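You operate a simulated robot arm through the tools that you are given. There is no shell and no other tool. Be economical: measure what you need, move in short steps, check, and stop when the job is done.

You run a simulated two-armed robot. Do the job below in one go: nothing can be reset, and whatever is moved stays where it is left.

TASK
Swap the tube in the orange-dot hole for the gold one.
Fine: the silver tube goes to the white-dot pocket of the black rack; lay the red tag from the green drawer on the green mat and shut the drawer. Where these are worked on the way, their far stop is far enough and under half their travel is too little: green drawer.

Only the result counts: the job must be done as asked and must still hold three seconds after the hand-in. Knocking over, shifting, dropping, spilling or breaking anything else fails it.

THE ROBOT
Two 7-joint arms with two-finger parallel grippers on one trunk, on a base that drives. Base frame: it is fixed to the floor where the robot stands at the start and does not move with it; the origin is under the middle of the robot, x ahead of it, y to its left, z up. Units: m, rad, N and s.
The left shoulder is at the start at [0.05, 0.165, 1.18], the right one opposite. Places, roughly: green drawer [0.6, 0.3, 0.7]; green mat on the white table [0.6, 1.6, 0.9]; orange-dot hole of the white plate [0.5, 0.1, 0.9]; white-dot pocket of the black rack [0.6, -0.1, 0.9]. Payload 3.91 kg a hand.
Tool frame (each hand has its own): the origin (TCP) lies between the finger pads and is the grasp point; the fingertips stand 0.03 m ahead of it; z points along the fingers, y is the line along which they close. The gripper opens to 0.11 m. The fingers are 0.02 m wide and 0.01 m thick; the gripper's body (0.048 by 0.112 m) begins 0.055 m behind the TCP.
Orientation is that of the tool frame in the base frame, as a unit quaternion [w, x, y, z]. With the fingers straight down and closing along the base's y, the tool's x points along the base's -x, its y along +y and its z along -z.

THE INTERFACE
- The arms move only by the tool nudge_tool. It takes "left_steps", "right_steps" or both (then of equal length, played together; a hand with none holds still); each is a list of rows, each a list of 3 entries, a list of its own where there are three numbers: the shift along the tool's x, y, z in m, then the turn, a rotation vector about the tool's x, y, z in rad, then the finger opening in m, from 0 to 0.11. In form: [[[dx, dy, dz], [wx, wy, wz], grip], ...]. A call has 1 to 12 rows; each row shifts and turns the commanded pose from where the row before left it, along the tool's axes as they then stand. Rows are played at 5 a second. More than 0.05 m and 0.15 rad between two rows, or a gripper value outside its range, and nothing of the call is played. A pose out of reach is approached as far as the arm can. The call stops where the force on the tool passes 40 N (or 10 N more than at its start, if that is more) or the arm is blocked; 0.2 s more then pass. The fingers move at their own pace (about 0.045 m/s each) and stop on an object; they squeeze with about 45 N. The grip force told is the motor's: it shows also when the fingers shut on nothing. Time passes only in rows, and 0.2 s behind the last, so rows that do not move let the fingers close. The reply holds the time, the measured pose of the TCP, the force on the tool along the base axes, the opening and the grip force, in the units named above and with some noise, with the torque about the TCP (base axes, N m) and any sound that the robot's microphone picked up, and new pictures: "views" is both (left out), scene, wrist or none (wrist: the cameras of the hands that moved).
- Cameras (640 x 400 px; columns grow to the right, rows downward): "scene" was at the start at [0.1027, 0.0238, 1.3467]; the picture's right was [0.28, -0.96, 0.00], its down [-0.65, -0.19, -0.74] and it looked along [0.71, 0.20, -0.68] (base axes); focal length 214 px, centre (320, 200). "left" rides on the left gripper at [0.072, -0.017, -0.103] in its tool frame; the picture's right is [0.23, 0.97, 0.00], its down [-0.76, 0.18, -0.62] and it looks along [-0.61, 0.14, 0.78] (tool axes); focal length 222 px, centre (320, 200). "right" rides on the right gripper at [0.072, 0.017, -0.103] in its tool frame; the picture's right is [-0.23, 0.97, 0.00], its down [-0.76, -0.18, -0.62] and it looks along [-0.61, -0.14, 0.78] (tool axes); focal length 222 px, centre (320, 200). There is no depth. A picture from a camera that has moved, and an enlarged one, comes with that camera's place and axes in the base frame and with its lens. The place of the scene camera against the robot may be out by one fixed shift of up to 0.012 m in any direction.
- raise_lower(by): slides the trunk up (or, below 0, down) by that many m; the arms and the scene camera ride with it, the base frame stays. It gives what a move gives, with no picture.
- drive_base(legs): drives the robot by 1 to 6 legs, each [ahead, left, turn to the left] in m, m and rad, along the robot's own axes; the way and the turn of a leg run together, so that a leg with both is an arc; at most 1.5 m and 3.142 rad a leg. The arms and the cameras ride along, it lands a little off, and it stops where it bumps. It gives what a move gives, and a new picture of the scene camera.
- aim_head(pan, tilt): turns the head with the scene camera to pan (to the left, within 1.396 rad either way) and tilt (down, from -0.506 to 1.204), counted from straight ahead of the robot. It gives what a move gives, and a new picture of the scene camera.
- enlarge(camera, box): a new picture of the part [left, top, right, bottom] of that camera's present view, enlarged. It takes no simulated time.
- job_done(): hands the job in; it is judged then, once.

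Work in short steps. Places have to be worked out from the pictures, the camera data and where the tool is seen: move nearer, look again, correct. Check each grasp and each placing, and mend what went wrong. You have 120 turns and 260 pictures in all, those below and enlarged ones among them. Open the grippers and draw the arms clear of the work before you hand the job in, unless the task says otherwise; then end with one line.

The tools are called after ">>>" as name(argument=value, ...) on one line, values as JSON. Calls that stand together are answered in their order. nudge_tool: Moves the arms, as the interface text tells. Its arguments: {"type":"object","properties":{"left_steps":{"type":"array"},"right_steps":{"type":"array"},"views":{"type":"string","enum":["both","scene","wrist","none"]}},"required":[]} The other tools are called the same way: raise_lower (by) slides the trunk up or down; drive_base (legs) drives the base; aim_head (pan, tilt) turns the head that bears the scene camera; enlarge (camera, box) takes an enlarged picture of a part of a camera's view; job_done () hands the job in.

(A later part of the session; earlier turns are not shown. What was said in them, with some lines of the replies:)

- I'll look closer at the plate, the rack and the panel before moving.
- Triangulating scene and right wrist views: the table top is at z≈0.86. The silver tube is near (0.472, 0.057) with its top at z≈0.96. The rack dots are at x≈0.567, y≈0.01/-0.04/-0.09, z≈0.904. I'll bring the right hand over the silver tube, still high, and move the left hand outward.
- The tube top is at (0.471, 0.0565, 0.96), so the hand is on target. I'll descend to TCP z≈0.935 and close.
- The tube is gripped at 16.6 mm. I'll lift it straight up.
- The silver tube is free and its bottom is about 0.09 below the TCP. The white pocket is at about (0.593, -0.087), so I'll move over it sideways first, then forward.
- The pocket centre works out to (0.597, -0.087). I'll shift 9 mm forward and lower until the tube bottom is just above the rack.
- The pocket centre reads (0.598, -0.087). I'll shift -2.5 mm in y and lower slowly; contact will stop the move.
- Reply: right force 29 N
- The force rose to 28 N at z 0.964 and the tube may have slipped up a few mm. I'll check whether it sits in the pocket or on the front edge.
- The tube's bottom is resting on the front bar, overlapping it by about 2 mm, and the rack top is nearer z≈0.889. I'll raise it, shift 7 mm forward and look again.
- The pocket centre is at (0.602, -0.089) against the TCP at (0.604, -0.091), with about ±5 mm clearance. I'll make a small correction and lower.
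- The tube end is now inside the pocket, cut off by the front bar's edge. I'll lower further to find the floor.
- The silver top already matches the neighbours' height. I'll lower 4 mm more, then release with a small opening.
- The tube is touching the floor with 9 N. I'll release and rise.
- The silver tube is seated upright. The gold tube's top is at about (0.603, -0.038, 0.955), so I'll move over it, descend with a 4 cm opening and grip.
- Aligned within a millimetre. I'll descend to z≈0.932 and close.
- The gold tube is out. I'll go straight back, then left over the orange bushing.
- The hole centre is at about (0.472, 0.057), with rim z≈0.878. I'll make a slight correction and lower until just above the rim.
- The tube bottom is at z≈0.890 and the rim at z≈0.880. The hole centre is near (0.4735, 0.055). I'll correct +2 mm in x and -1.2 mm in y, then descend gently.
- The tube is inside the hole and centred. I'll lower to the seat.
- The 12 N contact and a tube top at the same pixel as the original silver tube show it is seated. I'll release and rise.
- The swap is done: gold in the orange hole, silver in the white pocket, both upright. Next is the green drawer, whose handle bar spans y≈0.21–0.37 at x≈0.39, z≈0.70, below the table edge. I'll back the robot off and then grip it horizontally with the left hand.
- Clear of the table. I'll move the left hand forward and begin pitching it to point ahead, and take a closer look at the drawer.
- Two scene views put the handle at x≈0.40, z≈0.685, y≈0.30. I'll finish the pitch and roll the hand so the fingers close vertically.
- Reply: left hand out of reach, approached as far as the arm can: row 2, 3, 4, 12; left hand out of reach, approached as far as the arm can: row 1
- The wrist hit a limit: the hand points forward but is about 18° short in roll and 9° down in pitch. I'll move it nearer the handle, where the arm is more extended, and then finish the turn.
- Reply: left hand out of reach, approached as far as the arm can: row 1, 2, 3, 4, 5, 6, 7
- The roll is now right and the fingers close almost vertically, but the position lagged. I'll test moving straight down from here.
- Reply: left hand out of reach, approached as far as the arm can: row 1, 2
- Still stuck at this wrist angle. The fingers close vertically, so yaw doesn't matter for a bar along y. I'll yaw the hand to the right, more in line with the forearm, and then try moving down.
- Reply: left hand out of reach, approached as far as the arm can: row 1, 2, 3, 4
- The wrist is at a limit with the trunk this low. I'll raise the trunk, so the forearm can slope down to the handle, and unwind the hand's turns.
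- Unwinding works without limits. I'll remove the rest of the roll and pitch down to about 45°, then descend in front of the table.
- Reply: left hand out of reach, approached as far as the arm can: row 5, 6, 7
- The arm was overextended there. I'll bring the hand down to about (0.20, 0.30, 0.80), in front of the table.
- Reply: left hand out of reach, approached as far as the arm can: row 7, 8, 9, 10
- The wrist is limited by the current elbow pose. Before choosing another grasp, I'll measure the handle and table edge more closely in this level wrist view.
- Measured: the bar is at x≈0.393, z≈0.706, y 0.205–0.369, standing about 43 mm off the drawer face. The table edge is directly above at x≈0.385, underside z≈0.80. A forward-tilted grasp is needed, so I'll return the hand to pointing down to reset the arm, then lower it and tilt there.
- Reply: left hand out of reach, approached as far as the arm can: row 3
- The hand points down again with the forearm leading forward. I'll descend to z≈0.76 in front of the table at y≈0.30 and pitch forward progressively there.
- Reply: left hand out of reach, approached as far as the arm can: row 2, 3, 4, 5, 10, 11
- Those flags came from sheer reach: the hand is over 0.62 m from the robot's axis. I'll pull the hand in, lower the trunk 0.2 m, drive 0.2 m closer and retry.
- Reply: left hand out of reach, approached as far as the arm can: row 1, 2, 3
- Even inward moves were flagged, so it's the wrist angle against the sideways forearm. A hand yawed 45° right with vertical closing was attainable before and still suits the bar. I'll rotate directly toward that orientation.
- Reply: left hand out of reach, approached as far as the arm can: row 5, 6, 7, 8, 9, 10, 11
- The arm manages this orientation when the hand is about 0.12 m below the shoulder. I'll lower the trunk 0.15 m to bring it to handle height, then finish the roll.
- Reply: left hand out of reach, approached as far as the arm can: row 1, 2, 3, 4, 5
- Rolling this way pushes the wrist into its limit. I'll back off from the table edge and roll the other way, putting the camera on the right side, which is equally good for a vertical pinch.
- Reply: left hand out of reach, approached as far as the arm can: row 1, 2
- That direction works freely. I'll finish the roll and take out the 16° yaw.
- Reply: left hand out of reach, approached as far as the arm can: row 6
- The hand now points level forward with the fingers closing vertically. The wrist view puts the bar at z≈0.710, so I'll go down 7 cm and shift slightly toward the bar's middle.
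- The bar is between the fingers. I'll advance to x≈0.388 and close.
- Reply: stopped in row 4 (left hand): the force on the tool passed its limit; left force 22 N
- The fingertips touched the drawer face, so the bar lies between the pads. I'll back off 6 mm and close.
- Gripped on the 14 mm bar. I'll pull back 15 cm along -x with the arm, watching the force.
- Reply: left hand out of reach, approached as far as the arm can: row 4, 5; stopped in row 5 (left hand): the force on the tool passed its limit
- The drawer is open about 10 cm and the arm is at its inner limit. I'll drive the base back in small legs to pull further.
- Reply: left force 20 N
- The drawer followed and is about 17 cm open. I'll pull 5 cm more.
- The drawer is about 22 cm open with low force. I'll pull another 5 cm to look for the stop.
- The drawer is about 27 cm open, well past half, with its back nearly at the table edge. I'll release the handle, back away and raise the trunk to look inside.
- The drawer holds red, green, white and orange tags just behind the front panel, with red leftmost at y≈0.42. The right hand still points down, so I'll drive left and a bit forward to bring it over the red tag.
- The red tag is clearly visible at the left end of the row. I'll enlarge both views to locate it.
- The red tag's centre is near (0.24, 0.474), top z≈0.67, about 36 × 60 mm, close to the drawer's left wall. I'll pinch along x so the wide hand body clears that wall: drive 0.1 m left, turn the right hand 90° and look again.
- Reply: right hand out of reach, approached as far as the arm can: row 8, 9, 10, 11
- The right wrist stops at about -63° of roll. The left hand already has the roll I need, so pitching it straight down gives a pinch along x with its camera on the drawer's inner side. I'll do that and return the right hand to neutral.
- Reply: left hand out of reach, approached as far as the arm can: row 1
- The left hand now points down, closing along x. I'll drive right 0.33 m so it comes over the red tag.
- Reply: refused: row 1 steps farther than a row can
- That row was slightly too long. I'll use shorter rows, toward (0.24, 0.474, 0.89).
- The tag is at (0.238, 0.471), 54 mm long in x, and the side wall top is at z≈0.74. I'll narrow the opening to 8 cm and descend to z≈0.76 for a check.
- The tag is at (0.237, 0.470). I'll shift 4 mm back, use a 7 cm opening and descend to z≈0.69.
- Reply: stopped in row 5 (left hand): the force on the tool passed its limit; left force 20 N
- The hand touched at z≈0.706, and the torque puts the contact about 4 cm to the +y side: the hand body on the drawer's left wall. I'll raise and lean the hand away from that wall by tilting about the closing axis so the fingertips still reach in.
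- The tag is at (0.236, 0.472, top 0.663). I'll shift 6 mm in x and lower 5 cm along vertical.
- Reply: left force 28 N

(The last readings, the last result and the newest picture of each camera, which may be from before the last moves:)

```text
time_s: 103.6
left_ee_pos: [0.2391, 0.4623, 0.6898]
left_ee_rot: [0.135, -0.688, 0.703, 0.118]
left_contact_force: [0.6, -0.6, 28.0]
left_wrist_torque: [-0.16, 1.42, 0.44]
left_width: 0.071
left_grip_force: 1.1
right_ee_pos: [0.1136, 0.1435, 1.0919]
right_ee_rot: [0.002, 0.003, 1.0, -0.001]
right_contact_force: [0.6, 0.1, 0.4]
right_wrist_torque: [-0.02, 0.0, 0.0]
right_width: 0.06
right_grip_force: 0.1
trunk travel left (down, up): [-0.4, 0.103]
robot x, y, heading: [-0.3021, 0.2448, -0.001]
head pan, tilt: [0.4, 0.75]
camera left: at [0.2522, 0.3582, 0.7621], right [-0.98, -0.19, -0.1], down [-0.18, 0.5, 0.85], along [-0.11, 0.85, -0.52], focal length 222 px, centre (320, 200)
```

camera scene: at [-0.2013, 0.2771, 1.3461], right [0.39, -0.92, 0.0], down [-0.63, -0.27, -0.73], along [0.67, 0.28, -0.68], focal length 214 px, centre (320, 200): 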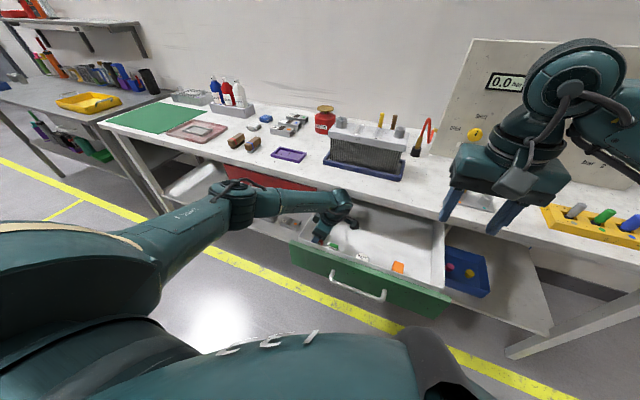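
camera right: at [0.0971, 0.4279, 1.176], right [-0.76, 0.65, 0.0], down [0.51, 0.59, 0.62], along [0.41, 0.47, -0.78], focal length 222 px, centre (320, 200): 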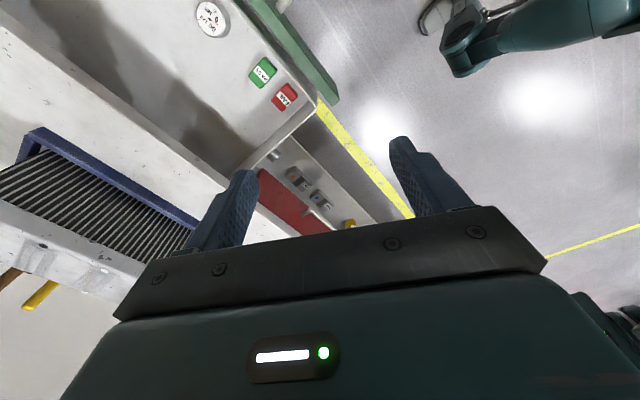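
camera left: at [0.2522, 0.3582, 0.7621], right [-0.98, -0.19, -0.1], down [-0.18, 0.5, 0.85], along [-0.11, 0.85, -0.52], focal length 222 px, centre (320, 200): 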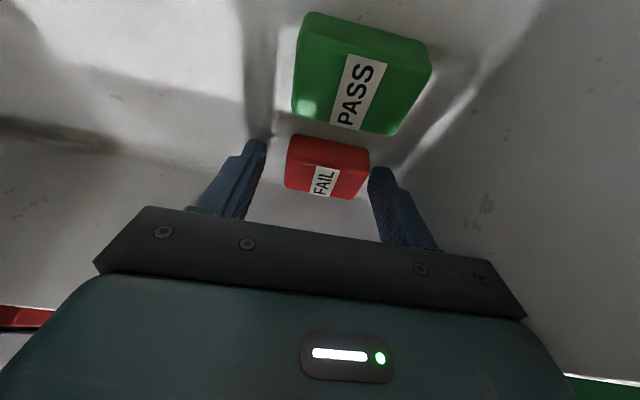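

The front fingertip touches the fillet at the drawer's front corner. I'll raise 2 mm, close lightly on the tag's upper part, drag it about 25 mm rearward off the corner, then regrip deeper.

>>> nudge_tool(left_steps=[[[-0.0007, -0.002, -0.0025], [0, 0, 0], 0.07], [[0, 0, 0], [0, 0, 0], 0.04], [[0, 0, 0], [0, 0, 0], 0.04], [[0, 0, 0], [0, 0, 0], 0.04], [[0, -0.012, 0], [0, 0, 0], 0.04], [[0, -0.013, 0], [0, 0, 0], 0.04], [[0, 0, 0], [0, 0, 0], 0.04]], views="wrist")

```text
time_s: 105.2
left_ee_pos: [0.2638, 0.4626, 0.6899]
left_ee_rot: [0.134, -0.688, 0.703, 0.12]
left_contact_force: [0.7, -4.0, 20.7]
left_wrist_torque: [-0.04, 0.59, 0.29]
left_width: 0.0487
left_grip_force: 44.8
right_ee_pos: [0.115, 0.143, 1.0916]
right_ee_rot: [0.001, 0.004, 1.0, -0.002]
right_contact_force: [-0.6, -0.5, 0.0]
right_wrist_torque: [0.01, 0.0, 0.02]
right_width: 0.0601
right_grip_force: 0.0
trunk travel left (down, up): [-0.4, 0.103]
robot x, y, heading: [-0.2992, 0.2441, -0.004]
head pan, tilt: [0.4, 0.75]
camera left: at [0.2778, 0.3583, 0.762], right [-0.98, -0.19, -0.1], down [-0.18, 0.5, 0.85], along [-0.11, 0.85, -0.52], focal length 222 px, centre (320, 200)
```

left: 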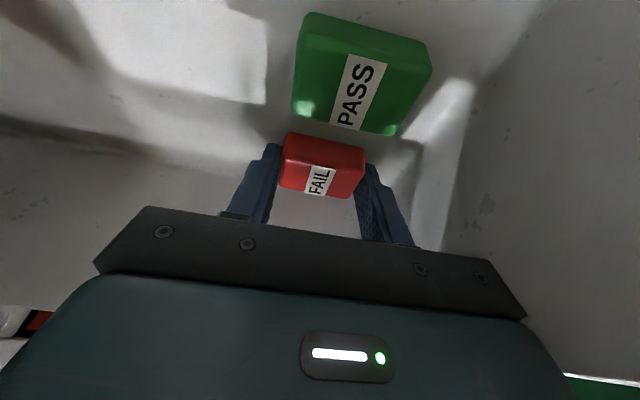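

The tag is gripped at 48.7 mm and the front fingertip is on the drawer floor, so the grip is at full depth. The drag only slid the drawer in by about 2 cm. I'll lift straight up now.

>>> nudge_tool(left_steps=[[[-0.0035, 0, -0.0094], [0, 0, 0], 0.03], [[-0.007, 0, -0.0187], [0, 0, 0], 0.03], [[-0.007, 0, -0.0187], [0, 0, 0], 0.03], [[-0.014, 0, -0.037], [0, 0, 0], 0.03], [[-0.014, 0, -0.037], [0, 0, 0], 0.03], [[-0.014, 0, -0.037], [0, 0, 0], 0.03], [[0, 0, 0], [0, 0, 0], 0.03]], views="both")

```text
time_s: 106.8
left_ee_pos: [0.2618, 0.4644, 0.8577]
left_ee_rot: [0.132, -0.689, 0.703, 0.121]
left_contact_force: [0.5, 0.0, -0.7]
left_wrist_torque: [0.02, 0.01, -0.02]
left_width: 0.0488
left_grip_force: 45.4
right_ee_pos: [0.1156, 0.1432, 1.0907]
right_ee_rot: [0.001, 0.003, 1.0, -0.002]
right_contact_force: [0.4, -0.1, -0.5]
right_wrist_torque: [-0.02, -0.01, 0.0]
right_width: 0.06
right_grip_force: 0.0
trunk travel left (down, up): [-0.4, 0.103]
robot x, y, heading: [-0.3027, 0.246, 0.005]
head pan, tilt: [0.4, 0.75]
camera scene: at [-0.2012, 0.2772, 1.3461], right [0.39, -0.92, 0.0], down [-0.63, -0.27, -0.73], along [0.67, 0.28, -0.68], focal length 214 px, centre (320, 200)
camera left: at [0.2763, 0.3597, 0.9301], right [-0.98, -0.19, -0.09], down [-0.18, 0.5, 0.85], along [-0.11, 0.85, -0.52], focal length 222 px, centre (320, 200)
```

scene: 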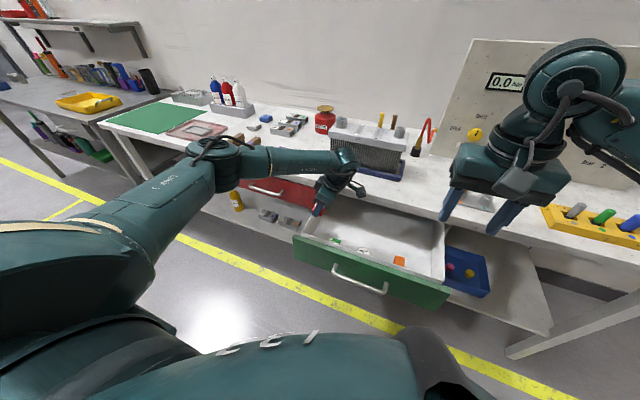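
left: 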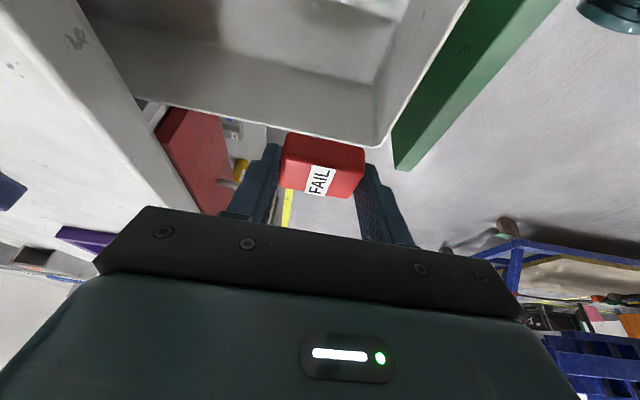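

The red FAIL tag is held securely and clear of the drawer. I'll raise it, level the hand and retract it for driving to the mat, which is around (0.42–0.75, 1.5–1.88).

>>> nudge_tool(left_steps=[[[-0.0173, 0, -0.046], [0, 0, 0], 0.03], [[-0.0173, 0, -0.046], [0, 0, 0], 0.03], [[-0.0173, 0, -0.046], [0, 0, 0], 0.03], [[0, 0, 0], [0, 0.12, 0], 0.03], [[0, 0, 0], [0, 0.12, 0], 0.03], [[0, 0, 0], [0, 0.12, 0], 0.03], [[0, 0.035, 0], [0, 0, 0], 0.03], [[0, 0.035, 0], [0, 0, 0], 0.03], [[-0.02, 0.03, 0], [0, 0, 0], 0.03], [[0, 0, 0], [0, 0, 0], 0.03]], views="none")

>>> drive_base(legs=[[0, 1.18, 0]])

```text
time_s: 109.0
left_ee_pos: [0.1589, 0.4855, 1.0036]
left_ee_rot: [0.004, -0.698, 0.716, -0.004]
left_contact_force: [-0.6, 0.6, 0.3]
left_wrist_torque: [0.0, 0.02, 0.0]
left_width: 0.0489
left_grip_force: 44.7
right_ee_pos: [0.1148, 0.1431, 1.0898]
right_ee_rot: [0.001, 0.004, 1.0, -0.002]
right_contact_force: [-0.6, -0.3, 0.0]
right_wrist_torque: [0.02, -0.02, 0.01]
right_width: 0.0602
right_grip_force: 0.0
trunk travel left (down, up): [-0.4, 0.103]
robot x, y, heading: [-0.301, 0.2433, 0.002]
head pan, tilt: [0.4, 0.75]
```

```text
time_s: 114.9
left_ee_pos: [0.171, 1.6494, 1.0042]
left_ee_rot: [0.003, -0.693, 0.721, -0.005]
left_contact_force: [0.1, -0.6, -0.4]
left_wrist_torque: [0.02, -0.02, -0.02]
left_width: 0.0487
left_grip_force: 45.1
right_ee_pos: [0.1216, 1.3076, 1.0905]
right_ee_rot: [0.001, 0.011, 1.0, -0.002]
right_contact_force: [0.1, -1.0, 0.2]
right_wrist_torque: [-0.02, 0.01, -0.01]
right_width: 0.0598
right_grip_force: 0.0
trunk travel left (down, up): [-0.4, 0.103]
robot x, y, heading: [-0.2948, 1.414, -0.016]
head pan, tilt: [0.4, 0.75]
camera scene: at [-0.1927, 1.4458, 1.3461], right [0.38, -0.93, 0.0], down [-0.63, -0.26, -0.73], along [0.68, 0.28, -0.68], focal length 214 px, centre (320, 200)
```

scene: 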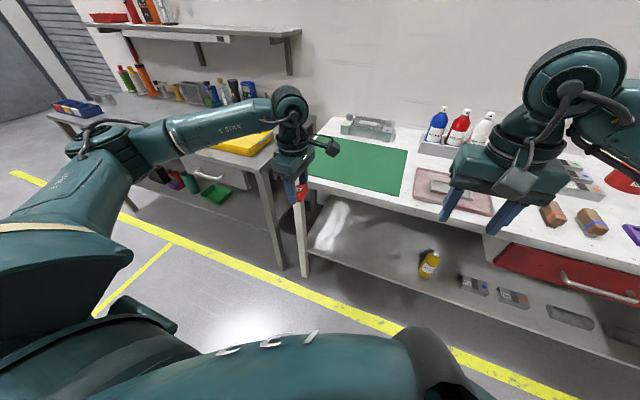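

The mat spans roughly x 0.43–0.79, y 1.40–1.77. I'll drive forward 0.27 m to bring the held tag above it.

>>> drive_base(legs=[[0.27, 0, 0.016]])

>>> nudge_tool(left_steps=[[[0.02, -0.035, 0.02], [0, 0, 0], 0.03], [[0.01, -0.035, 0.02], [0, 0, 0], 0.03], [[0, 0, 0], [0, 0, 0], 0.03]], views="both")

```text
time_s: 116.8
left_ee_pos: [0.4361, 1.6542, 1.0036]
left_ee_rot: [0.003, -0.698, 0.716, -0.005]
left_contact_force: [-0.1, 0.9, -0.1]
left_wrist_torque: [-0.04, 0.0, -0.03]
left_width: 0.0488
left_grip_force: 45.3
right_ee_pos: [0.3918, 1.3125, 1.0904]
right_ee_rot: [0.0, 0.003, 1.0, -0.002]
right_contact_force: [0.0, 0.2, -0.2]
right_wrist_torque: [-0.01, -0.01, -0.01]
right_width: 0.0602
right_grip_force: 0.1
trunk travel left (down, up): [-0.4, 0.103]
robot x, y, heading: [-0.0239, 1.4102, 0.001]
head pan, tilt: [0.4, 0.75]
camera scene: at [0.0753, 1.4453, 1.346], right [0.39, -0.92, 0.0], down [-0.63, -0.27, -0.73], along [0.67, 0.28, -0.68], focal length 214 px, centre (320, 200)
```

scene: 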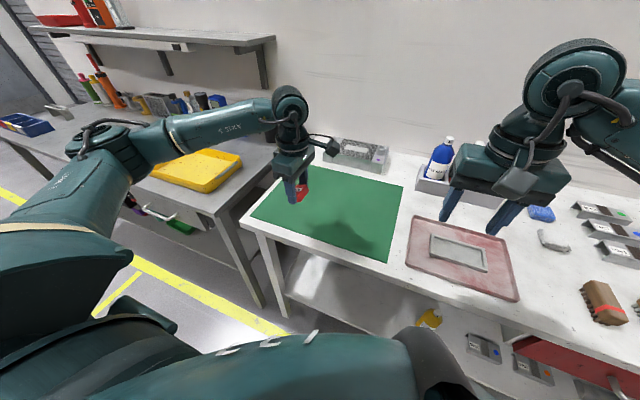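

```text
time_s: 117.6
left_ee_pos: [0.5031, 1.6207, 0.9631]
left_ee_rot: [0.003, -0.699, 0.715, -0.005]
left_contact_force: [1.0, 0.5, -1.1]
left_wrist_torque: [0.0, -0.02, 0.0]
left_width: 0.0486
left_grip_force: 45.4
right_ee_pos: [0.3903, 1.3116, 1.0901]
right_ee_rot: [0.0, 0.003, 1.0, -0.002]
right_contact_force: [-0.1, -0.2, 0.9]
right_wrist_torque: [-0.02, 0.02, 0.0]
right_width: 0.0599
right_grip_force: 0.0
trunk travel left (down, up): [-0.4, 0.103]
robot x, y, heading: [-0.0248, 1.4102, -0.001]
head pan, tilt: [0.4, 0.75]
camera scene: at [0.0744, 1.4454, 1.3461], right [0.39, -0.92, 0.0], down [-0.63, -0.27, -0.73], along [0.67, 0.28, -0.68], focal length 214 px, centre (320, 200)
camera left: at [0.5179, 1.5485, 1.0675], right [-0.98, -0.2, -0.01], down [-0.17, 0.77, 0.62], along [-0.12, 0.61, -0.78], focal length 222 px, centre (320, 200)
```

scene: 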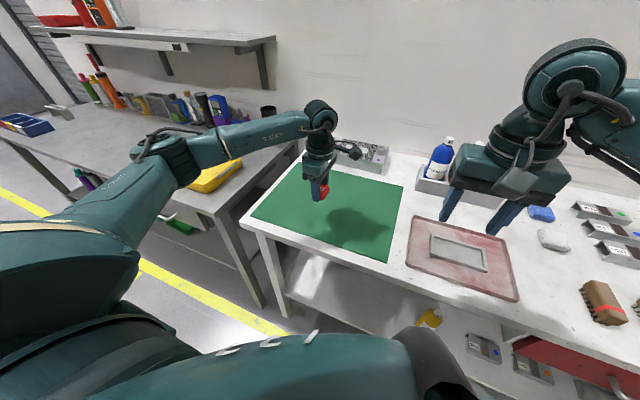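
left: 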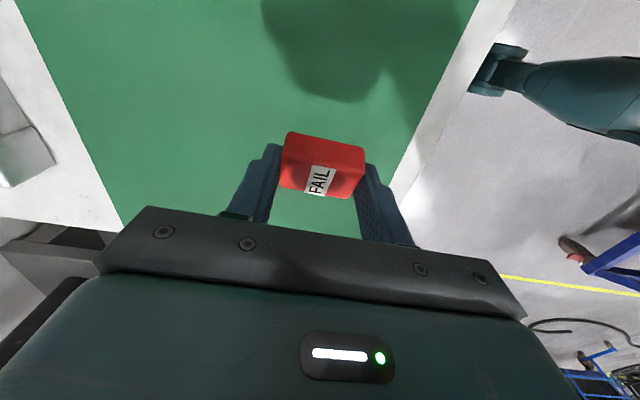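

The tag was gripped with the hand tilted about 21°, so I'll restore that tilt to lay it flat. I'll shift to y≈1.58, tilt and lower most of the way.

>>> nudge_tool(left_steps=[[[0.04, 0, 0], [0, 0, 0], 0.03], [[0, 0, 0], [0, -0.12, 0], 0.03], [[0, 0, 0], [0, -0.12, 0], 0.03], [[0, 0, 0], [0, -0.12, 0], 0.03], [[0.0105, 0, 0.028], [0, 0, 0], 0.03], [[0.0105, 0, 0.028], [0, 0, 0], 0.03], [[0, 0, 0], [0, 0, 0], 0.03]], views="none")

>>> nudge_tool(left_steps=[[[0.0035, 0, 0.0094], [0, 0, 0], 0.03], [[0.0028, 0, 0.0075], [0, 0, 0], 0.03], [[0.0018, 0, 0.0047], [0, 0, 0], 0.03], [[0.0018, 0, 0.0047], [0, 0, 0], 0.03], [[0, 0, 0], [0, 0, 0], 0.03]], views="wrist")

```text
time_s: 119.2
left_ee_pos: [0.5025, 1.5811, 0.9042]
left_ee_rot: [0.133, -0.688, 0.703, 0.121]
left_contact_force: [0.5, -0.2, -1.4]
left_wrist_torque: [0.02, 0.0, -0.02]
left_width: 0.0486
left_grip_force: 44.7
right_ee_pos: [0.3913, 1.3125, 1.0911]
right_ee_rot: [0.002, 0.003, 1.0, -0.001]
right_contact_force: [0.5, -0.3, -0.6]
right_wrist_torque: [-0.02, -0.01, -0.02]
right_width: 0.0598
right_grip_force: 0.1
trunk travel left (down, up): [-0.4, 0.103]
robot x, y, heading: [-0.0285, 1.414, -0.001]
head pan, tilt: [0.4, 0.75]
```

```text
time_s: 120.3
left_ee_pos: [0.503, 1.5812, 0.8847]
left_ee_rot: [0.135, -0.688, 0.703, 0.119]
left_contact_force: [-10.8, -0.3, 17.6]
left_wrist_torque: [0.11, 0.84, 0.07]
left_width: 0.0486
left_grip_force: 45.1
right_ee_pos: [0.3903, 1.3119, 1.0915]
right_ee_rot: [0.001, 0.003, 1.0, -0.002]
right_contact_force: [0.1, 0.1, 0.2]
right_wrist_torque: [-0.01, 0.04, -0.02]
right_width: 0.0601
right_grip_force: 0.2
trunk travel left (down, up): [-0.4, 0.103]
robot x, y, heading: [-0.0271, 1.414, 0.006]
head pan, tilt: [0.4, 0.75]
stopped in row 5 (left hand): the force on the tool passed its limit (the readings are from after the stop); the commanded pose is now the measured one
camera left: at [0.5185, 1.4768, 0.957], right [-0.98, -0.19, -0.1], down [-0.18, 0.5, 0.85], along [-0.11, 0.85, -0.52], focal length 222 px, centre (320, 200)
```

left: 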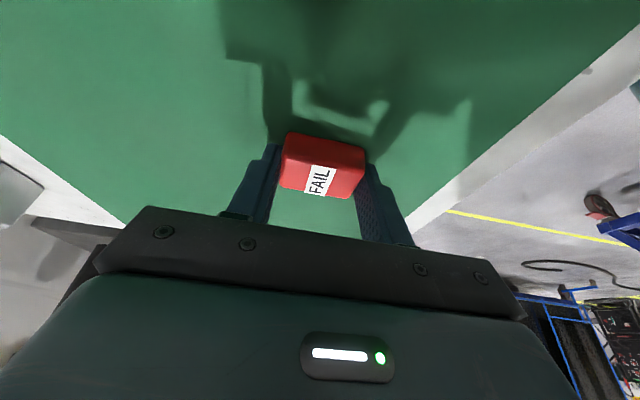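

Contact with the mat at z≈0.885, as expected. I'll ease up 1 mm, open and retreat along the hand's axis.

>>> nudge_tool(left_steps=[[[-0.0003, 0, -0.001], [0, 0, 0], 0.06], [[0, 0, 0], [0, 0, 0], 0.07], [[0, 0, 0], [0, 0, 0], 0.08], [[-0.01, 0, -0.03], [0, 0, 0], 0.08], [[-0.014, 0, -0.04], [0, 0, 0], 0.08], [[-0.014, 0, -0.04], [0, 0, 0], 0.08], [[0, 0, 0], [0, 0.12, 0], 0.08], [[0, 0, 0], [0, 0.12, 0], 0.08], [[0, 0, 0], [0, 0.12, 0], 0.08], [[0, 0, 0], [0, 0, 0], 0.08]], views="both")

```text
time_s: 122.5
left_ee_pos: [0.5037, 1.5781, 0.9998]
left_ee_rot: [0.006, -0.698, 0.716, -0.008]
left_contact_force: [0.0, 1.2, 0.1]
left_wrist_torque: [-0.01, 0.0, 0.03]
left_width: 0.08
left_grip_force: 0.1
right_ee_pos: [0.3912, 1.3117, 1.0901]
right_ee_rot: [0.001, 0.002, 1.0, -0.002]
right_contact_force: [-0.3, -0.4, -0.4]
right_wrist_torque: [-0.01, 0.02, -0.01]
right_width: 0.0602
right_grip_force: 0.1
trunk travel left (down, up): [-0.4, 0.103]
robot x, y, heading: [-0.0267, 1.4119, -0.005]
head pan, tilt: [0.4, 0.75]
camera scene: at [0.0745, 1.4451, 1.3461], right [0.39, -0.92, 0.0], down [-0.63, -0.27, -0.73], along [0.67, 0.28, -0.68], focal length 214 px, centre (320, 200)
camera left: at [0.5182, 1.5057, 1.1037], right [-0.98, -0.2, -0.02], down [-0.17, 0.77, 0.62], along [-0.11, 0.61, -0.79], focal length 222 px, centre (320, 200)
```

scene: 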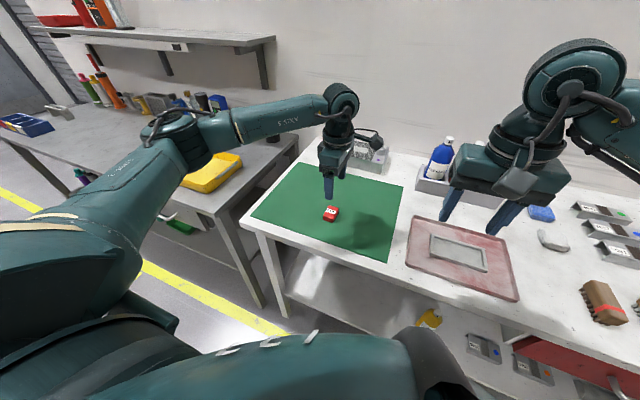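
left: 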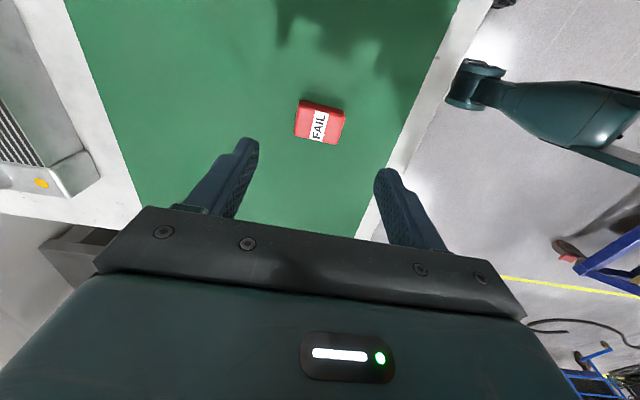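

The tag lies flat on the mat. I'll back out, drive to in front of the drawer but well clear of it, and return the left hand to its earlier travel pose.

>>> drive_base(legs=[[-0.47, 0, 0.005], [0, -1.4, 0]])

>>> nudge_tool(left_steps=[[[-0.0325, 0.025, -0.015], [0, 0, 0], 0.08], [[-0.0325, 0.025, -0.015], [0, 0, 0], 0.08], [[-0.0325, 0.025, -0.015], [0, 0, 0], 0.08], [[-0.0325, 0.025, -0.015], [0, 0, 0], 0.08], [[0, 0, 0], [0, 0, 0], 0.08]], views="none")

>>> nudge_tool(left_steps=[[[0, 0, 0], [0.15, 0, 0], 0.08], [[0, 0, 0], [0.15, 0, 0], 0.08], [[0, 0, 0], [0.15, 0, 0], 0.08], [[0, 0, 0], [0.15, 0, 0], 0.08], [[0, 0, 0], [0.15, 0, 0], 0.08], [[0, 0, 0], [0.15, 0, 0], 0.08], [[0, 0, 0], [0.15, 0, 0], 0.08], [[0, 0, 0], [0.15, 0, 0], 0.08], [[0, 0, 0], [0.15, 0, 0], 0.08], [[0, 0, 0], [0.14, 0, 0], 0.08], [[0, 0, 0], [0, 0, 0], 0.08]], views="scene")

```text
time_s: 131.8
left_ee_pos: [0.0429, 0.2135, 1.0]
left_ee_rot: [0.007, -0.706, 0.708, -0.007]
left_contact_force: [-0.4, 0.2, -0.4]
left_wrist_torque: [-0.01, 0.01, 0.02]
left_width: 0.0801
left_grip_force: 0.0
right_ee_pos: [-0.0658, -0.0556, 1.0904]
right_ee_rot: [0.001, -0.006, 1.0, -0.002]
right_contact_force: [0.0, 0.3, -0.5]
right_wrist_torque: [0.03, 0.02, -0.01]
right_width: 0.0598
right_grip_force: 0.1
trunk travel left (down, up): [-0.4, 0.103]
robot x, y, heading: [-0.4812, 0.0372, 0.018]
head pan, tilt: [0.4, 0.75]
camera scene: at [-0.3842, 0.0721, 1.3461], right [0.41, -0.91, 0.0], down [-0.62, -0.28, -0.73], along [0.67, 0.3, -0.68], focal length 214 px, centre (320, 200)
```

scene: 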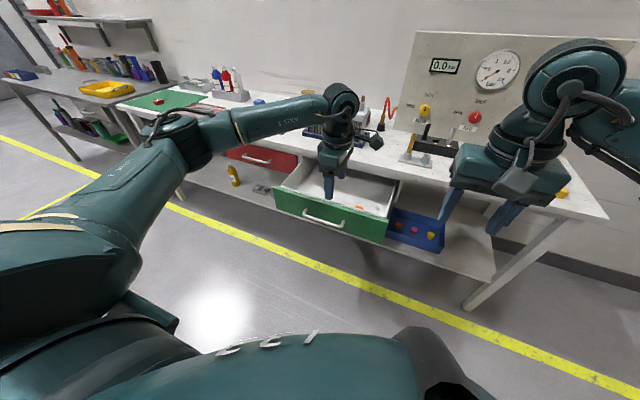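

```text
time_s: 133.0
left_ee_pos: [-0.0594, 0.3442, 1.0582]
left_ee_rot: [0.008, -0.704, 0.71, -0.006]
left_contact_force: [-0.4, 0.6, 0.0]
left_wrist_torque: [0.01, -0.03, 0.01]
left_width: 0.08
left_grip_force: 0.0
right_ee_pos: [-0.065, -0.0555, 1.0909]
right_ee_rot: [0.001, -0.006, 1.0, -0.002]
right_contact_force: [0.3, 0.5, 0.4]
right_wrist_torque: [-0.03, 0.02, -0.01]
right_width: 0.06
right_grip_force: 0.1
trunk travel left (down, up): [-0.4, 0.103]
robot x, y, heading: [-0.4878, 0.0379, 0.02]
head pan, tilt: [0.4, 0.75]
```

```text
time_s: 135.4
left_ee_pos: [-0.0565, 0.3438, 1.0573]
left_ee_rot: [0.374, -0.598, 0.601, -0.376]
left_contact_force: [-0.1, 0.5, -0.5]
left_wrist_torque: [0.0, -0.01, 0.01]
left_width: 0.0796
left_grip_force: 0.1
left hand out of reach, approached as far as the arm can: row 8, 9, 10
right_ee_pos: [-0.0662, -0.0555, 1.0904]
right_ee_rot: [0.002, -0.006, 1.0, -0.002]
right_contact_force: [-0.3, 0.3, 0.0]
right_wrist_torque: [0.0, -0.01, -0.03]
right_width: 0.0601
right_grip_force: 0.1
trunk travel left (down, up): [-0.4, 0.103]
robot x, y, heading: [-0.48, 0.0358, 0.02]
head pan, tilt: [0.4, 0.75]
camera scene: at [-0.3842, 0.0723, 1.3461], right [0.41, -0.91, 0.0], down [-0.62, -0.28, -0.73], along [0.67, 0.3, -0.68], focal length 214 px, centre (320, 200)
```

scene: 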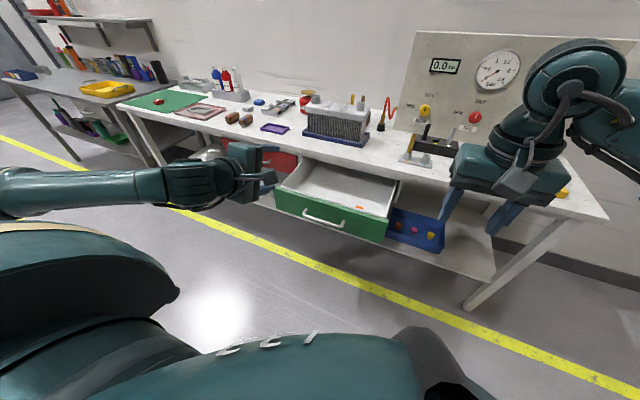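

The hand is about 26° below level, enough to straddle the bar. I'll lower the trunk 0.34 m, correct heading and y, and look with the wrist camera before approaching.

>>> raise_lower(by=-0.34)

>>> drive_base(legs=[[0.08, -0.03, -0.02]])

>>> nudge_tool(left_steps=[[[0, 0, 0], [0, 0, 0], 0.08]], views="wrist")

```text
time_s: 138.7
left_ee_pos: [-0.0572, 0.3443, 0.7167]
left_ee_rot: [0.374, -0.598, 0.6, -0.376]
left_contact_force: [-0.8, 0.8, 0.2]
left_wrist_torque: [0.0, 0.0, 0.04]
left_width: 0.0801
left_grip_force: 0.0
right_ee_pos: [-0.0664, -0.0556, 0.7516]
right_ee_rot: [0.001, -0.006, 1.0, -0.002]
right_contact_force: [-0.2, -0.6, -1.2]
right_wrist_torque: [0.0, -0.04, 0.01]
right_width: 0.0599
right_grip_force: 0.0
trunk travel left (down, up): [-0.06, 0.443]
robot x, y, heading: [-0.4823, 0.0409, 0.019]
head pan, tilt: [0.4, 0.75]
```

```text
time_s: 139.8
left_ee_pos: [0.0295, 0.3071, 0.7172]
left_ee_rot: [0.37, -0.592, 0.607, -0.38]
left_contact_force: [0.2, 0.2, 0.2]
left_wrist_torque: [-0.01, -0.01, -0.04]
left_width: 0.0801
left_grip_force: 0.1
right_ee_pos: [0.0124, -0.0908, 0.7499]
right_ee_rot: [0.0, 0.003, 1.0, -0.002]
right_contact_force: [-0.3, -0.1, -0.1]
right_wrist_torque: [0.02, 0.0, 0.02]
right_width: 0.0598
right_grip_force: 0.1
trunk travel left (down, up): [-0.06, 0.443]
robot x, y, heading: [-0.4044, 0.0086, -0.001]
head pan, tilt: [0.4, 0.75]
camera scene: at [-0.3035, 0.0413, 1.0061], right [0.39, -0.92, 0.0], down [-0.63, -0.27, -0.73], along [0.67, 0.28, -0.68], focal length 214 px, centre (320, 200)
```

scene: 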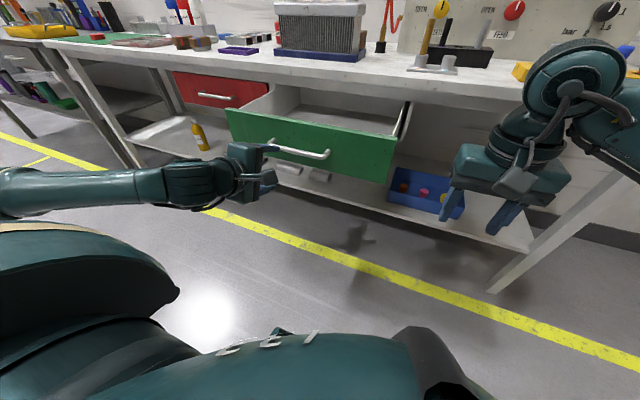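

```text
time_s: 140.2
left_ee_pos: [0.0308, 0.3069, 0.7178]
left_ee_rot: [0.37, -0.591, 0.607, -0.38]
left_contact_force: [-0.2, 0.9, -0.3]
left_wrist_torque: [0.02, -0.01, -0.01]
left_width: 0.0801
left_grip_force: 0.0
right_ee_pos: [0.0124, -0.0925, 0.7505]
right_ee_rot: [0.0, 0.003, 1.0, -0.002]
right_contact_force: [0.2, -0.2, -0.2]
right_wrist_torque: [0.0, 0.02, 0.0]
right_width: 0.06
right_grip_force: 0.0
trunk travel left (down, up): [-0.06, 0.443]
robot x, y, heading: [-0.4028, 0.0109, -0.004]
head pan, tilt: [0.4, 0.75]
camera left: at [-0.0564, 0.237, 0.778], right [-0.43, -0.22, -0.88], down [-0.62, 0.78, 0.11], along [0.66, 0.59, -0.47], focal length 222 px, centre (320, 200)
```

left: 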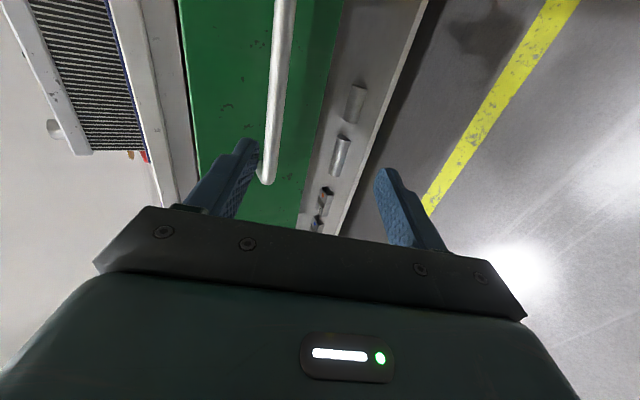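

The bar will be centred between the fingers after about 8 cm forward. I'll drive 0.07 m, then close on it.

>>> drive_base(legs=[[0.07, 0, 0]])

>>> nudge_tool(left_steps=[[[0, 0, 0], [0, 0, 0], 0.06], [[0, 0, 0], [0, 0, 0], 0.05]], views="wrist")

```text
time_s: 141.2
left_ee_pos: [0.0985, 0.3075, 0.7171]
left_ee_rot: [0.37, -0.592, 0.607, -0.38]
left_contact_force: [-1.1, -0.2, 0.6]
left_wrist_torque: [0.01, 0.0, -0.03]
left_width: 0.08
left_grip_force: 0.1
right_ee_pos: [0.0831, -0.092, 0.7511]
right_ee_rot: [0.001, 0.002, 1.0, -0.002]
right_contact_force: [0.2, -1.2, 0.1]
right_wrist_torque: [0.0, 0.01, 0.0]
right_width: 0.06
right_grip_force: 0.0
trunk travel left (down, up): [-0.06, 0.443]
robot x, y, heading: [-0.334, 0.0027, 0.003]
head pan, tilt: [0.4, 0.75]
camera scene: at [-0.2338, 0.0414, 1.0061], right [0.39, -0.92, 0.0], down [-0.63, -0.27, -0.73], along [0.67, 0.29, -0.68], focal length 214 px, centre (320, 200)
```

scene: 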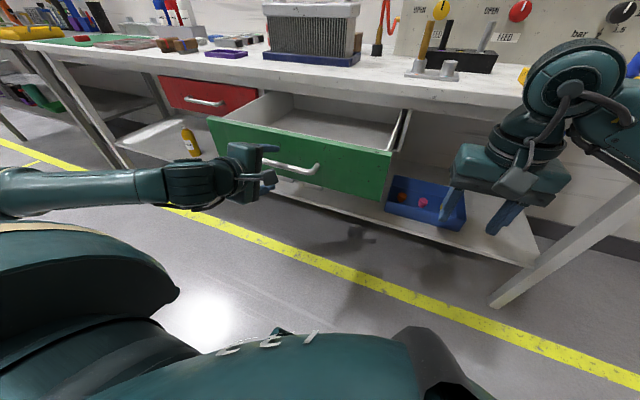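

```text
time_s: 141.8
left_ee_pos: [0.0993, 0.3064, 0.7178]
left_ee_rot: [0.371, -0.592, 0.607, -0.38]
left_contact_force: [-0.1, -0.1, 0.0]
left_wrist_torque: [0.01, -0.01, -0.01]
left_width: 0.0503
left_grip_force: 0.0
right_ee_pos: [0.0824, -0.092, 0.7509]
right_ee_rot: [0.001, 0.003, 1.0, -0.002]
right_contact_force: [0.2, -0.4, 0.2]
right_wrist_torque: [-0.01, 0.01, -0.01]
right_width: 0.0602
right_grip_force: 0.2
trunk travel left (down, up): [-0.06, 0.443]
robot x, y, heading: [-0.3333, 0.0083, -0.004]
head pan, tilt: [0.4, 0.75]
camera left: at [0.0132, 0.2372, 0.778], right [-0.43, -0.22, -0.88], down [-0.62, 0.78, 0.11], along [0.66, 0.59, -0.47], focal length 222 px, centre (320, 200)
```

left: 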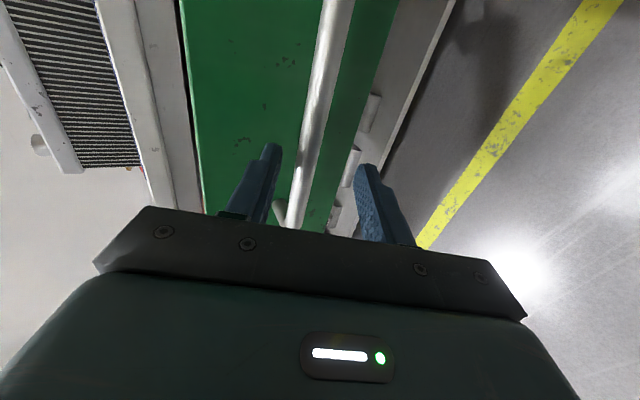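

The bar is between the fingers. I'll advance 1 cm and close on it.

>>> nudge_tool(left_steps=[[[0, -0.0044, 0.009], [0, 0, 0], 0.05], [[0, 0, 0], [0, 0, 0], 0.0], [[0, 0, 0], [0, 0, 0], 0.0], [[0, 0, 0], [0, 0, 0], 0.0], [[0, 0, 0], [0, 0, 0], 0.0]], views="none")

```text
time_s: 143.0
left_ee_pos: [0.1084, 0.3058, 0.7216]
left_ee_rot: [0.374, -0.59, 0.605, -0.382]
left_contact_force: [1.5, 4.1, 25.3]
left_wrist_torque: [-0.71, -0.36, -0.15]
left_width: 0.0138
left_grip_force: 45.3
right_ee_pos: [0.0821, -0.0922, 0.7519]
right_ee_rot: [0.002, 0.003, 1.0, -0.002]
right_contact_force: [1.0, 0.5, 0.6]
right_wrist_torque: [0.0, -0.01, -0.01]
right_width: 0.0601
right_grip_force: 0.0
trunk travel left (down, up): [-0.06, 0.443]
robot x, y, heading: [-0.3316, 0.0094, -0.006]
head pan, tilt: [0.4, 0.75]
```

Gripped at 13.8 mm with some vertical load. I'll relieve that and push the drawer in by driving forward.

>>> nudge_tool(left_steps=[[[0, -0.0045, -0.0022], [0, 0, 0], 0.0], [[0, 0, 0], [0, 0, 0], 0.0]], views="none")

>>> drive_base(legs=[[0.1, 0, 0]])

>>> drive_base(legs=[[0.08, 0, 0]])

```text
time_s: 143.6
left_ee_pos: [0.109, 0.3075, 0.7214]
left_ee_rot: [0.369, -0.593, 0.608, -0.378]
left_contact_force: [2.0, 0.7, 10.5]
left_wrist_torque: [-0.16, -0.21, 0.5]
left_width: 0.0134
left_grip_force: 45.1
right_ee_pos: [0.082, -0.0927, 0.7519]
right_ee_rot: [0.001, 0.003, 1.0, -0.001]
right_contact_force: [0.8, 0.2, -1.1]
right_wrist_torque: [0.0, -0.04, 0.02]
right_width: 0.06
right_grip_force: 0.1
trunk travel left (down, up): [-0.06, 0.443]
robot x, y, heading: [-0.3341, 0.0095, 0.002]
head pan, tilt: [0.4, 0.75]
```

```text
time_s: 144.8
left_ee_pos: [0.2075, 0.3088, 0.7224]
left_ee_rot: [0.369, -0.593, 0.607, -0.379]
left_contact_force: [1.2, -4.6, 1.1]
left_wrist_torque: [0.04, 0.0, 0.94]
left_width: 0.0136
left_grip_force: 44.9
right_ee_pos: [0.1822, -0.0913, 0.7496]
right_ee_rot: [0.001, 0.002, 1.0, -0.003]
right_contact_force: [-0.4, 0.8, -0.3]
right_wrist_torque: [0.0, -0.03, 0.0]
right_width: 0.0601
right_grip_force: 0.1
trunk travel left (down, up): [-0.06, 0.443]
robot x, y, heading: [-0.2334, 0.0058, 0.002]
head pan, tilt: [0.4, 0.75]
camera scene: at [-0.135, 0.0413, 1.006], right [0.39, -0.92, 0.0], down [-0.63, -0.27, -0.73], along [0.67, 0.29, -0.68], focal length 214 px, centre (320, 200)
```

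scene: 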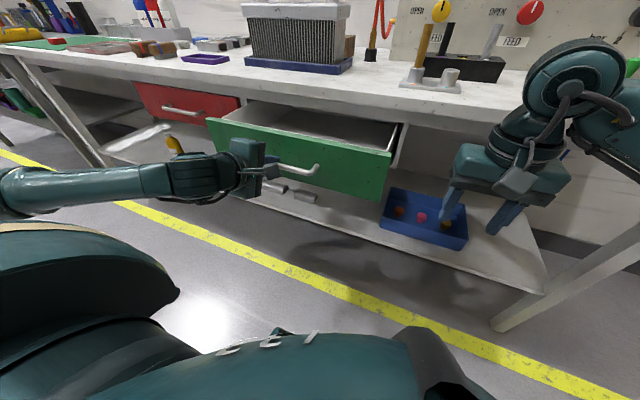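

```text
time_s: 145.8
left_ee_pos: [0.2871, 0.3076, 0.7224]
left_ee_rot: [0.37, -0.592, 0.607, -0.379]
left_contact_force: [1.4, -2.7, 0.2]
left_wrist_torque: [-0.13, -0.04, 0.59]
left_width: 0.0135
left_grip_force: 44.7
right_ee_pos: [0.2612, -0.091, 0.7503]
right_ee_rot: [0.001, 0.003, 1.0, -0.002]
right_contact_force: [-0.3, 0.2, 0.2]
right_wrist_torque: [-0.02, 0.02, 0.01]
right_width: 0.06
right_grip_force: 0.0
trunk travel left (down, up): [-0.06, 0.443]
robot x, y, heading: [-0.1576, 0.0087, 0.004]
head pan, tilt: [0.4, 0.75]
camera scene: at [-0.0557, 0.0415, 1.0061], right [0.39, -0.92, 0.0], down [-0.63, -0.27, -0.73], along [0.67, 0.29, -0.68], focal length 214 px, centre (320, 200)
```

scene: 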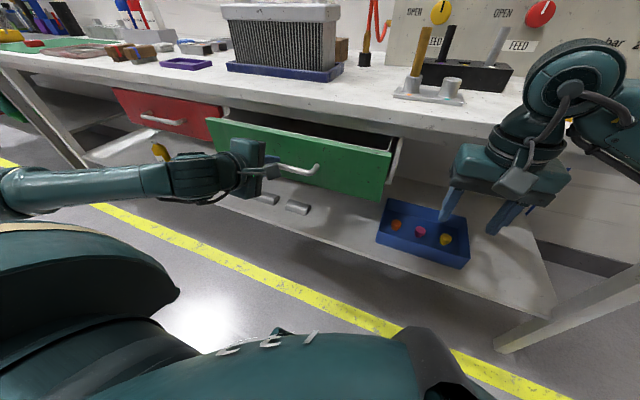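

The drawer is nearly closed, with about 7 cm left. I'll finish with the arm, which stops on force.

>>> nudge_tool(left_steps=[[[0, -0.0088, 0.018], [0, 0, 0], 0.0], [[0, -0.0088, 0.018], [0, 0, 0], 0.0], [[0, -0.0066, 0.0135], [0, 0, 0], 0.0], [[0, -0.0044, 0.009], [0, 0, 0], 0.0], [[0, -0.0044, 0.009], [0, 0, 0], 0.0], [[0, -0.0044, 0.009], [0, 0, 0], 0.0]], views="both")

```text
time_s: 147.4
left_ee_pos: [0.3701, 0.3056, 0.7201]
left_ee_rot: [0.367, -0.595, 0.608, -0.376]
left_contact_force: [-8.3, 4.1, 2.1]
left_wrist_torque: [-0.55, 0.06, -0.42]
left_width: 0.0137
left_grip_force: 45.1
right_ee_pos: [0.2591, -0.0911, 0.7505]
right_ee_rot: [0.001, 0.001, 1.0, -0.002]
right_contact_force: [0.3, -0.4, -0.2]
right_wrist_torque: [0.0, 0.0, -0.02]
right_width: 0.06
right_grip_force: 0.1
trunk travel left (down, up): [-0.06, 0.443]
robot x, y, heading: [-0.1551, 0.011, 0.002]
head pan, tilt: [0.4, 0.75]
stopped in row 6 (left hand): the force on the tool passed its limit (the readings are from after the stop); the commanded pose is now the measured one
camera scene: at [-0.0571, 0.042, 1.0063], right [0.39, -0.92, 0.0], down [-0.63, -0.27, -0.73], along [0.67, 0.29, -0.68], focal length 214 px, centre (320, 200)
camera left: at [0.2845, 0.2355, 0.7815], right [-0.44, -0.22, -0.87], down [-0.62, 0.78, 0.12], along [0.65, 0.59, -0.48], focal length 222 px, centre (320, 200)
```

scene: 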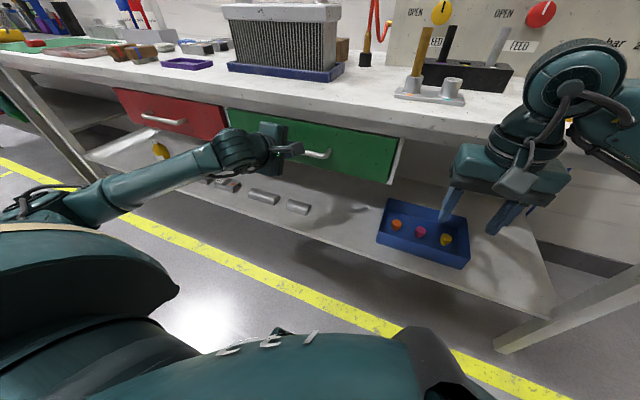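
left: 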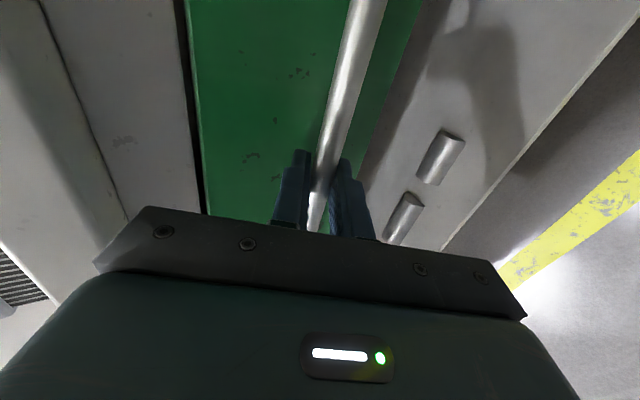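

The drawer hit its closed stop and is flush with the red one. I'll open the fingers, drive back and check.

>>> nudge_tool(left_steps=[[[0, 0, 0], [0, 0, 0], 0.05], [[0, 0, 0], [0, 0, 0], 0.06], [[0, 0, 0], [0, 0, 0], 0.06]], views="none")

>>> drive_base(legs=[[-0.3, 0, 0]])

>>> raise_lower(by=0.34)

>>> aim_head(pan=0.4, tilt=0.7)

>>> enlarge(camera="scene", box=[230, 100, 460, 250])

>>> enlarge(camera="scene", box=[90, 70, 250, 170])

```text
time_s: 148.2
left_ee_pos: [0.3699, 0.3052, 0.7163]
left_ee_rot: [0.363, -0.597, 0.61, -0.374]
left_contact_force: [-16.9, 1.1, -9.9]
left_wrist_torque: [-0.11, 0.11, 0.17]
left_width: 0.0515
left_grip_force: 0.0
right_ee_pos: [0.2596, -0.0895, 0.752]
right_ee_rot: [0.001, 0.001, 1.0, -0.001]
right_contact_force: [-0.2, 0.7, -0.4]
right_wrist_torque: [0.0, -0.01, -0.01]
right_width: 0.0603
right_grip_force: 0.0
trunk travel left (down, up): [-0.06, 0.443]
robot x, y, heading: [-0.156, 0.0083, 0.003]
head pan, tilt: [0.4, 0.75]
```

```text
time_s: 150.3
left_ee_pos: [0.066, 0.3049, 0.7196]
left_ee_rot: [0.366, -0.594, 0.609, -0.376]
left_contact_force: [0.7, -0.5, 0.1]
left_wrist_torque: [0.04, 0.01, 0.01]
left_width: 0.0599
left_grip_force: 0.1
right_ee_pos: [-0.0454, -0.0918, 0.7512]
right_ee_rot: [0.001, 0.002, 1.0, -0.002]
right_contact_force: [-0.6, -1.2, 0.3]
right_wrist_torque: [0.0, -0.04, 0.02]
right_width: 0.0599
right_grip_force: 0.1
trunk travel left (down, up): [-0.06, 0.443]
robot x, y, heading: [-0.4652, 0.0064, 0.004]
head pan, tilt: [0.4, 0.75]
camera scene: at [-0.3619, 0.0411, 1.0061], right [0.39, -0.92, 0.0], down [-0.63, -0.27, -0.73], along [0.67, 0.28, -0.68], focal length 214 px, centre (320, 200)
```

scene: 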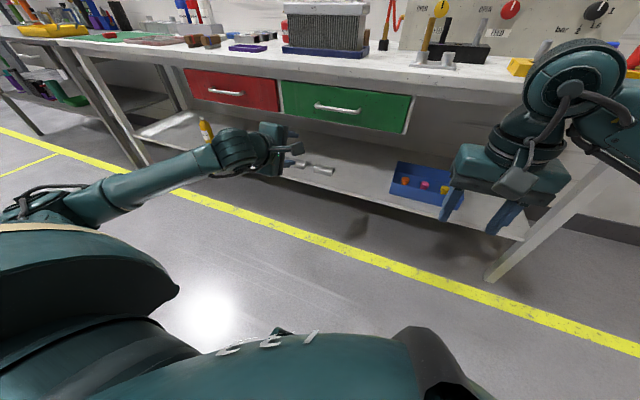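

```text
time_s: 153.6
left_ee_pos: [0.0655, 0.3035, 1.0594]
left_ee_rot: [0.366, -0.595, 0.61, -0.376]
left_contact_force: [1.1, -0.3, -0.2]
left_wrist_torque: [0.03, 0.0, -0.03]
left_width: 0.06
left_grip_force: 0.0
right_ee_pos: [-0.0449, -0.092, 1.09]
right_ee_rot: [0.002, 0.003, 1.0, -0.002]
right_contact_force: [-0.8, -1.0, 0.1]
right_wrist_torque: [-0.02, 0.05, -0.01]
right_width: 0.06
right_grip_force: 0.0
trunk travel left (down, up): [-0.4, 0.103]
robot x, y, heading: [-0.4617, 0.0068, 0.0]
head pan, tilt: [0.4, 0.75]
```

```text
time_s: 154.2
left_ee_pos: [0.0664, 0.3039, 1.0591]
left_ee_rot: [0.366, -0.594, 0.61, -0.376]
left_contact_force: [0.0, 0.2, -0.7]
left_wrist_torque: [-0.01, 0.0, 0.0]
left_width: 0.0601
left_grip_force: 0.0
right_ee_pos: [-0.046, -0.0916, 1.0907]
right_ee_rot: [0.0, 0.002, 1.0, -0.002]
right_contact_force: [0.5, 0.5, -1.0]
right_wrist_torque: [-0.02, -0.01, 0.0]
right_width: 0.06
right_grip_force: 0.0
trunk travel left (down, up): [-0.4, 0.103]
robot x, y, heading: [-0.4611, 0.0098, 0.001]
head pan, tilt: [0.4, 0.7]
camera scene: at [-0.3601, 0.0419, 1.3503], right [0.39, -0.92, 0.0], down [-0.59, -0.25, -0.76], along [0.7, 0.3, -0.64], focal length 214 px, centre (320, 200)
```

scene: 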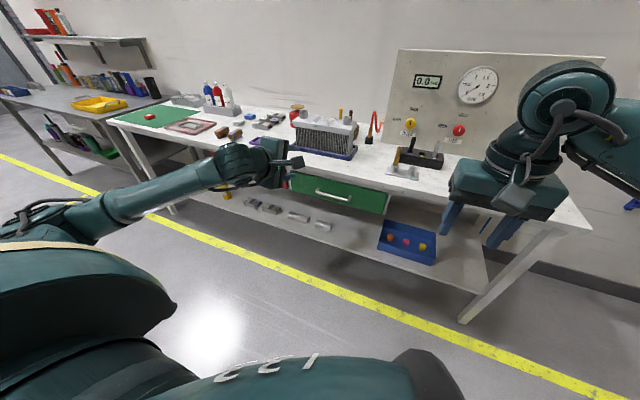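

```text
2.67 times, centred on (345, 175) of scene
camera zoom: at [-0.3601, 0.0419, 1.3503], right [0.39, -0.92, 0.0], down [-0.59, -0.25, -0.76], along [0.7, 0.3, -0.64], focal length 572 px, centre (253, 267)
```

zoom: 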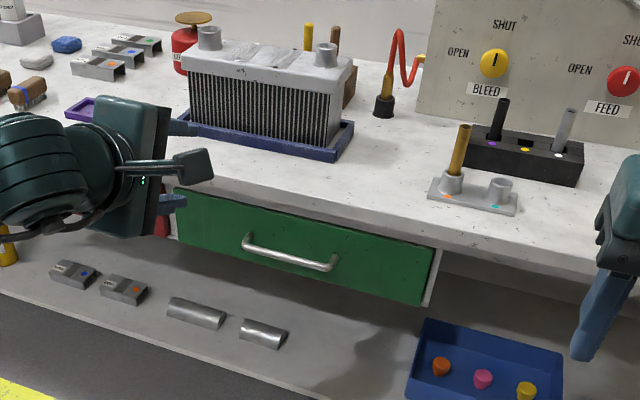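

```text
4.00 times, centred on (170, 120) of scene
camera zoom: at [-0.3601, 0.0419, 1.3503], right [0.39, -0.92, 0.0], down [-0.59, -0.25, -0.76], along [0.7, 0.3, -0.64], focal length 858 px, centre (920, 520)
```

zoom: 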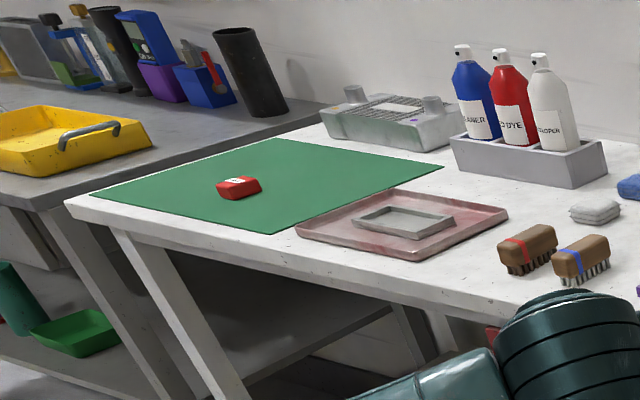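

Everything checks out. The gold tube is in the orange hole, the silver tube is in the white pocket and the red tag is on the mat. The drawer is shut flush, both grippers are open and the arms are clear.

>>> job_done()

```text
The job is handed in.
```

The job is handed in: the gold tube is in the orange-dot hole, the silver tube is in the white-dot pocket, the red tag is on the green mat, and the green drawer is shut.
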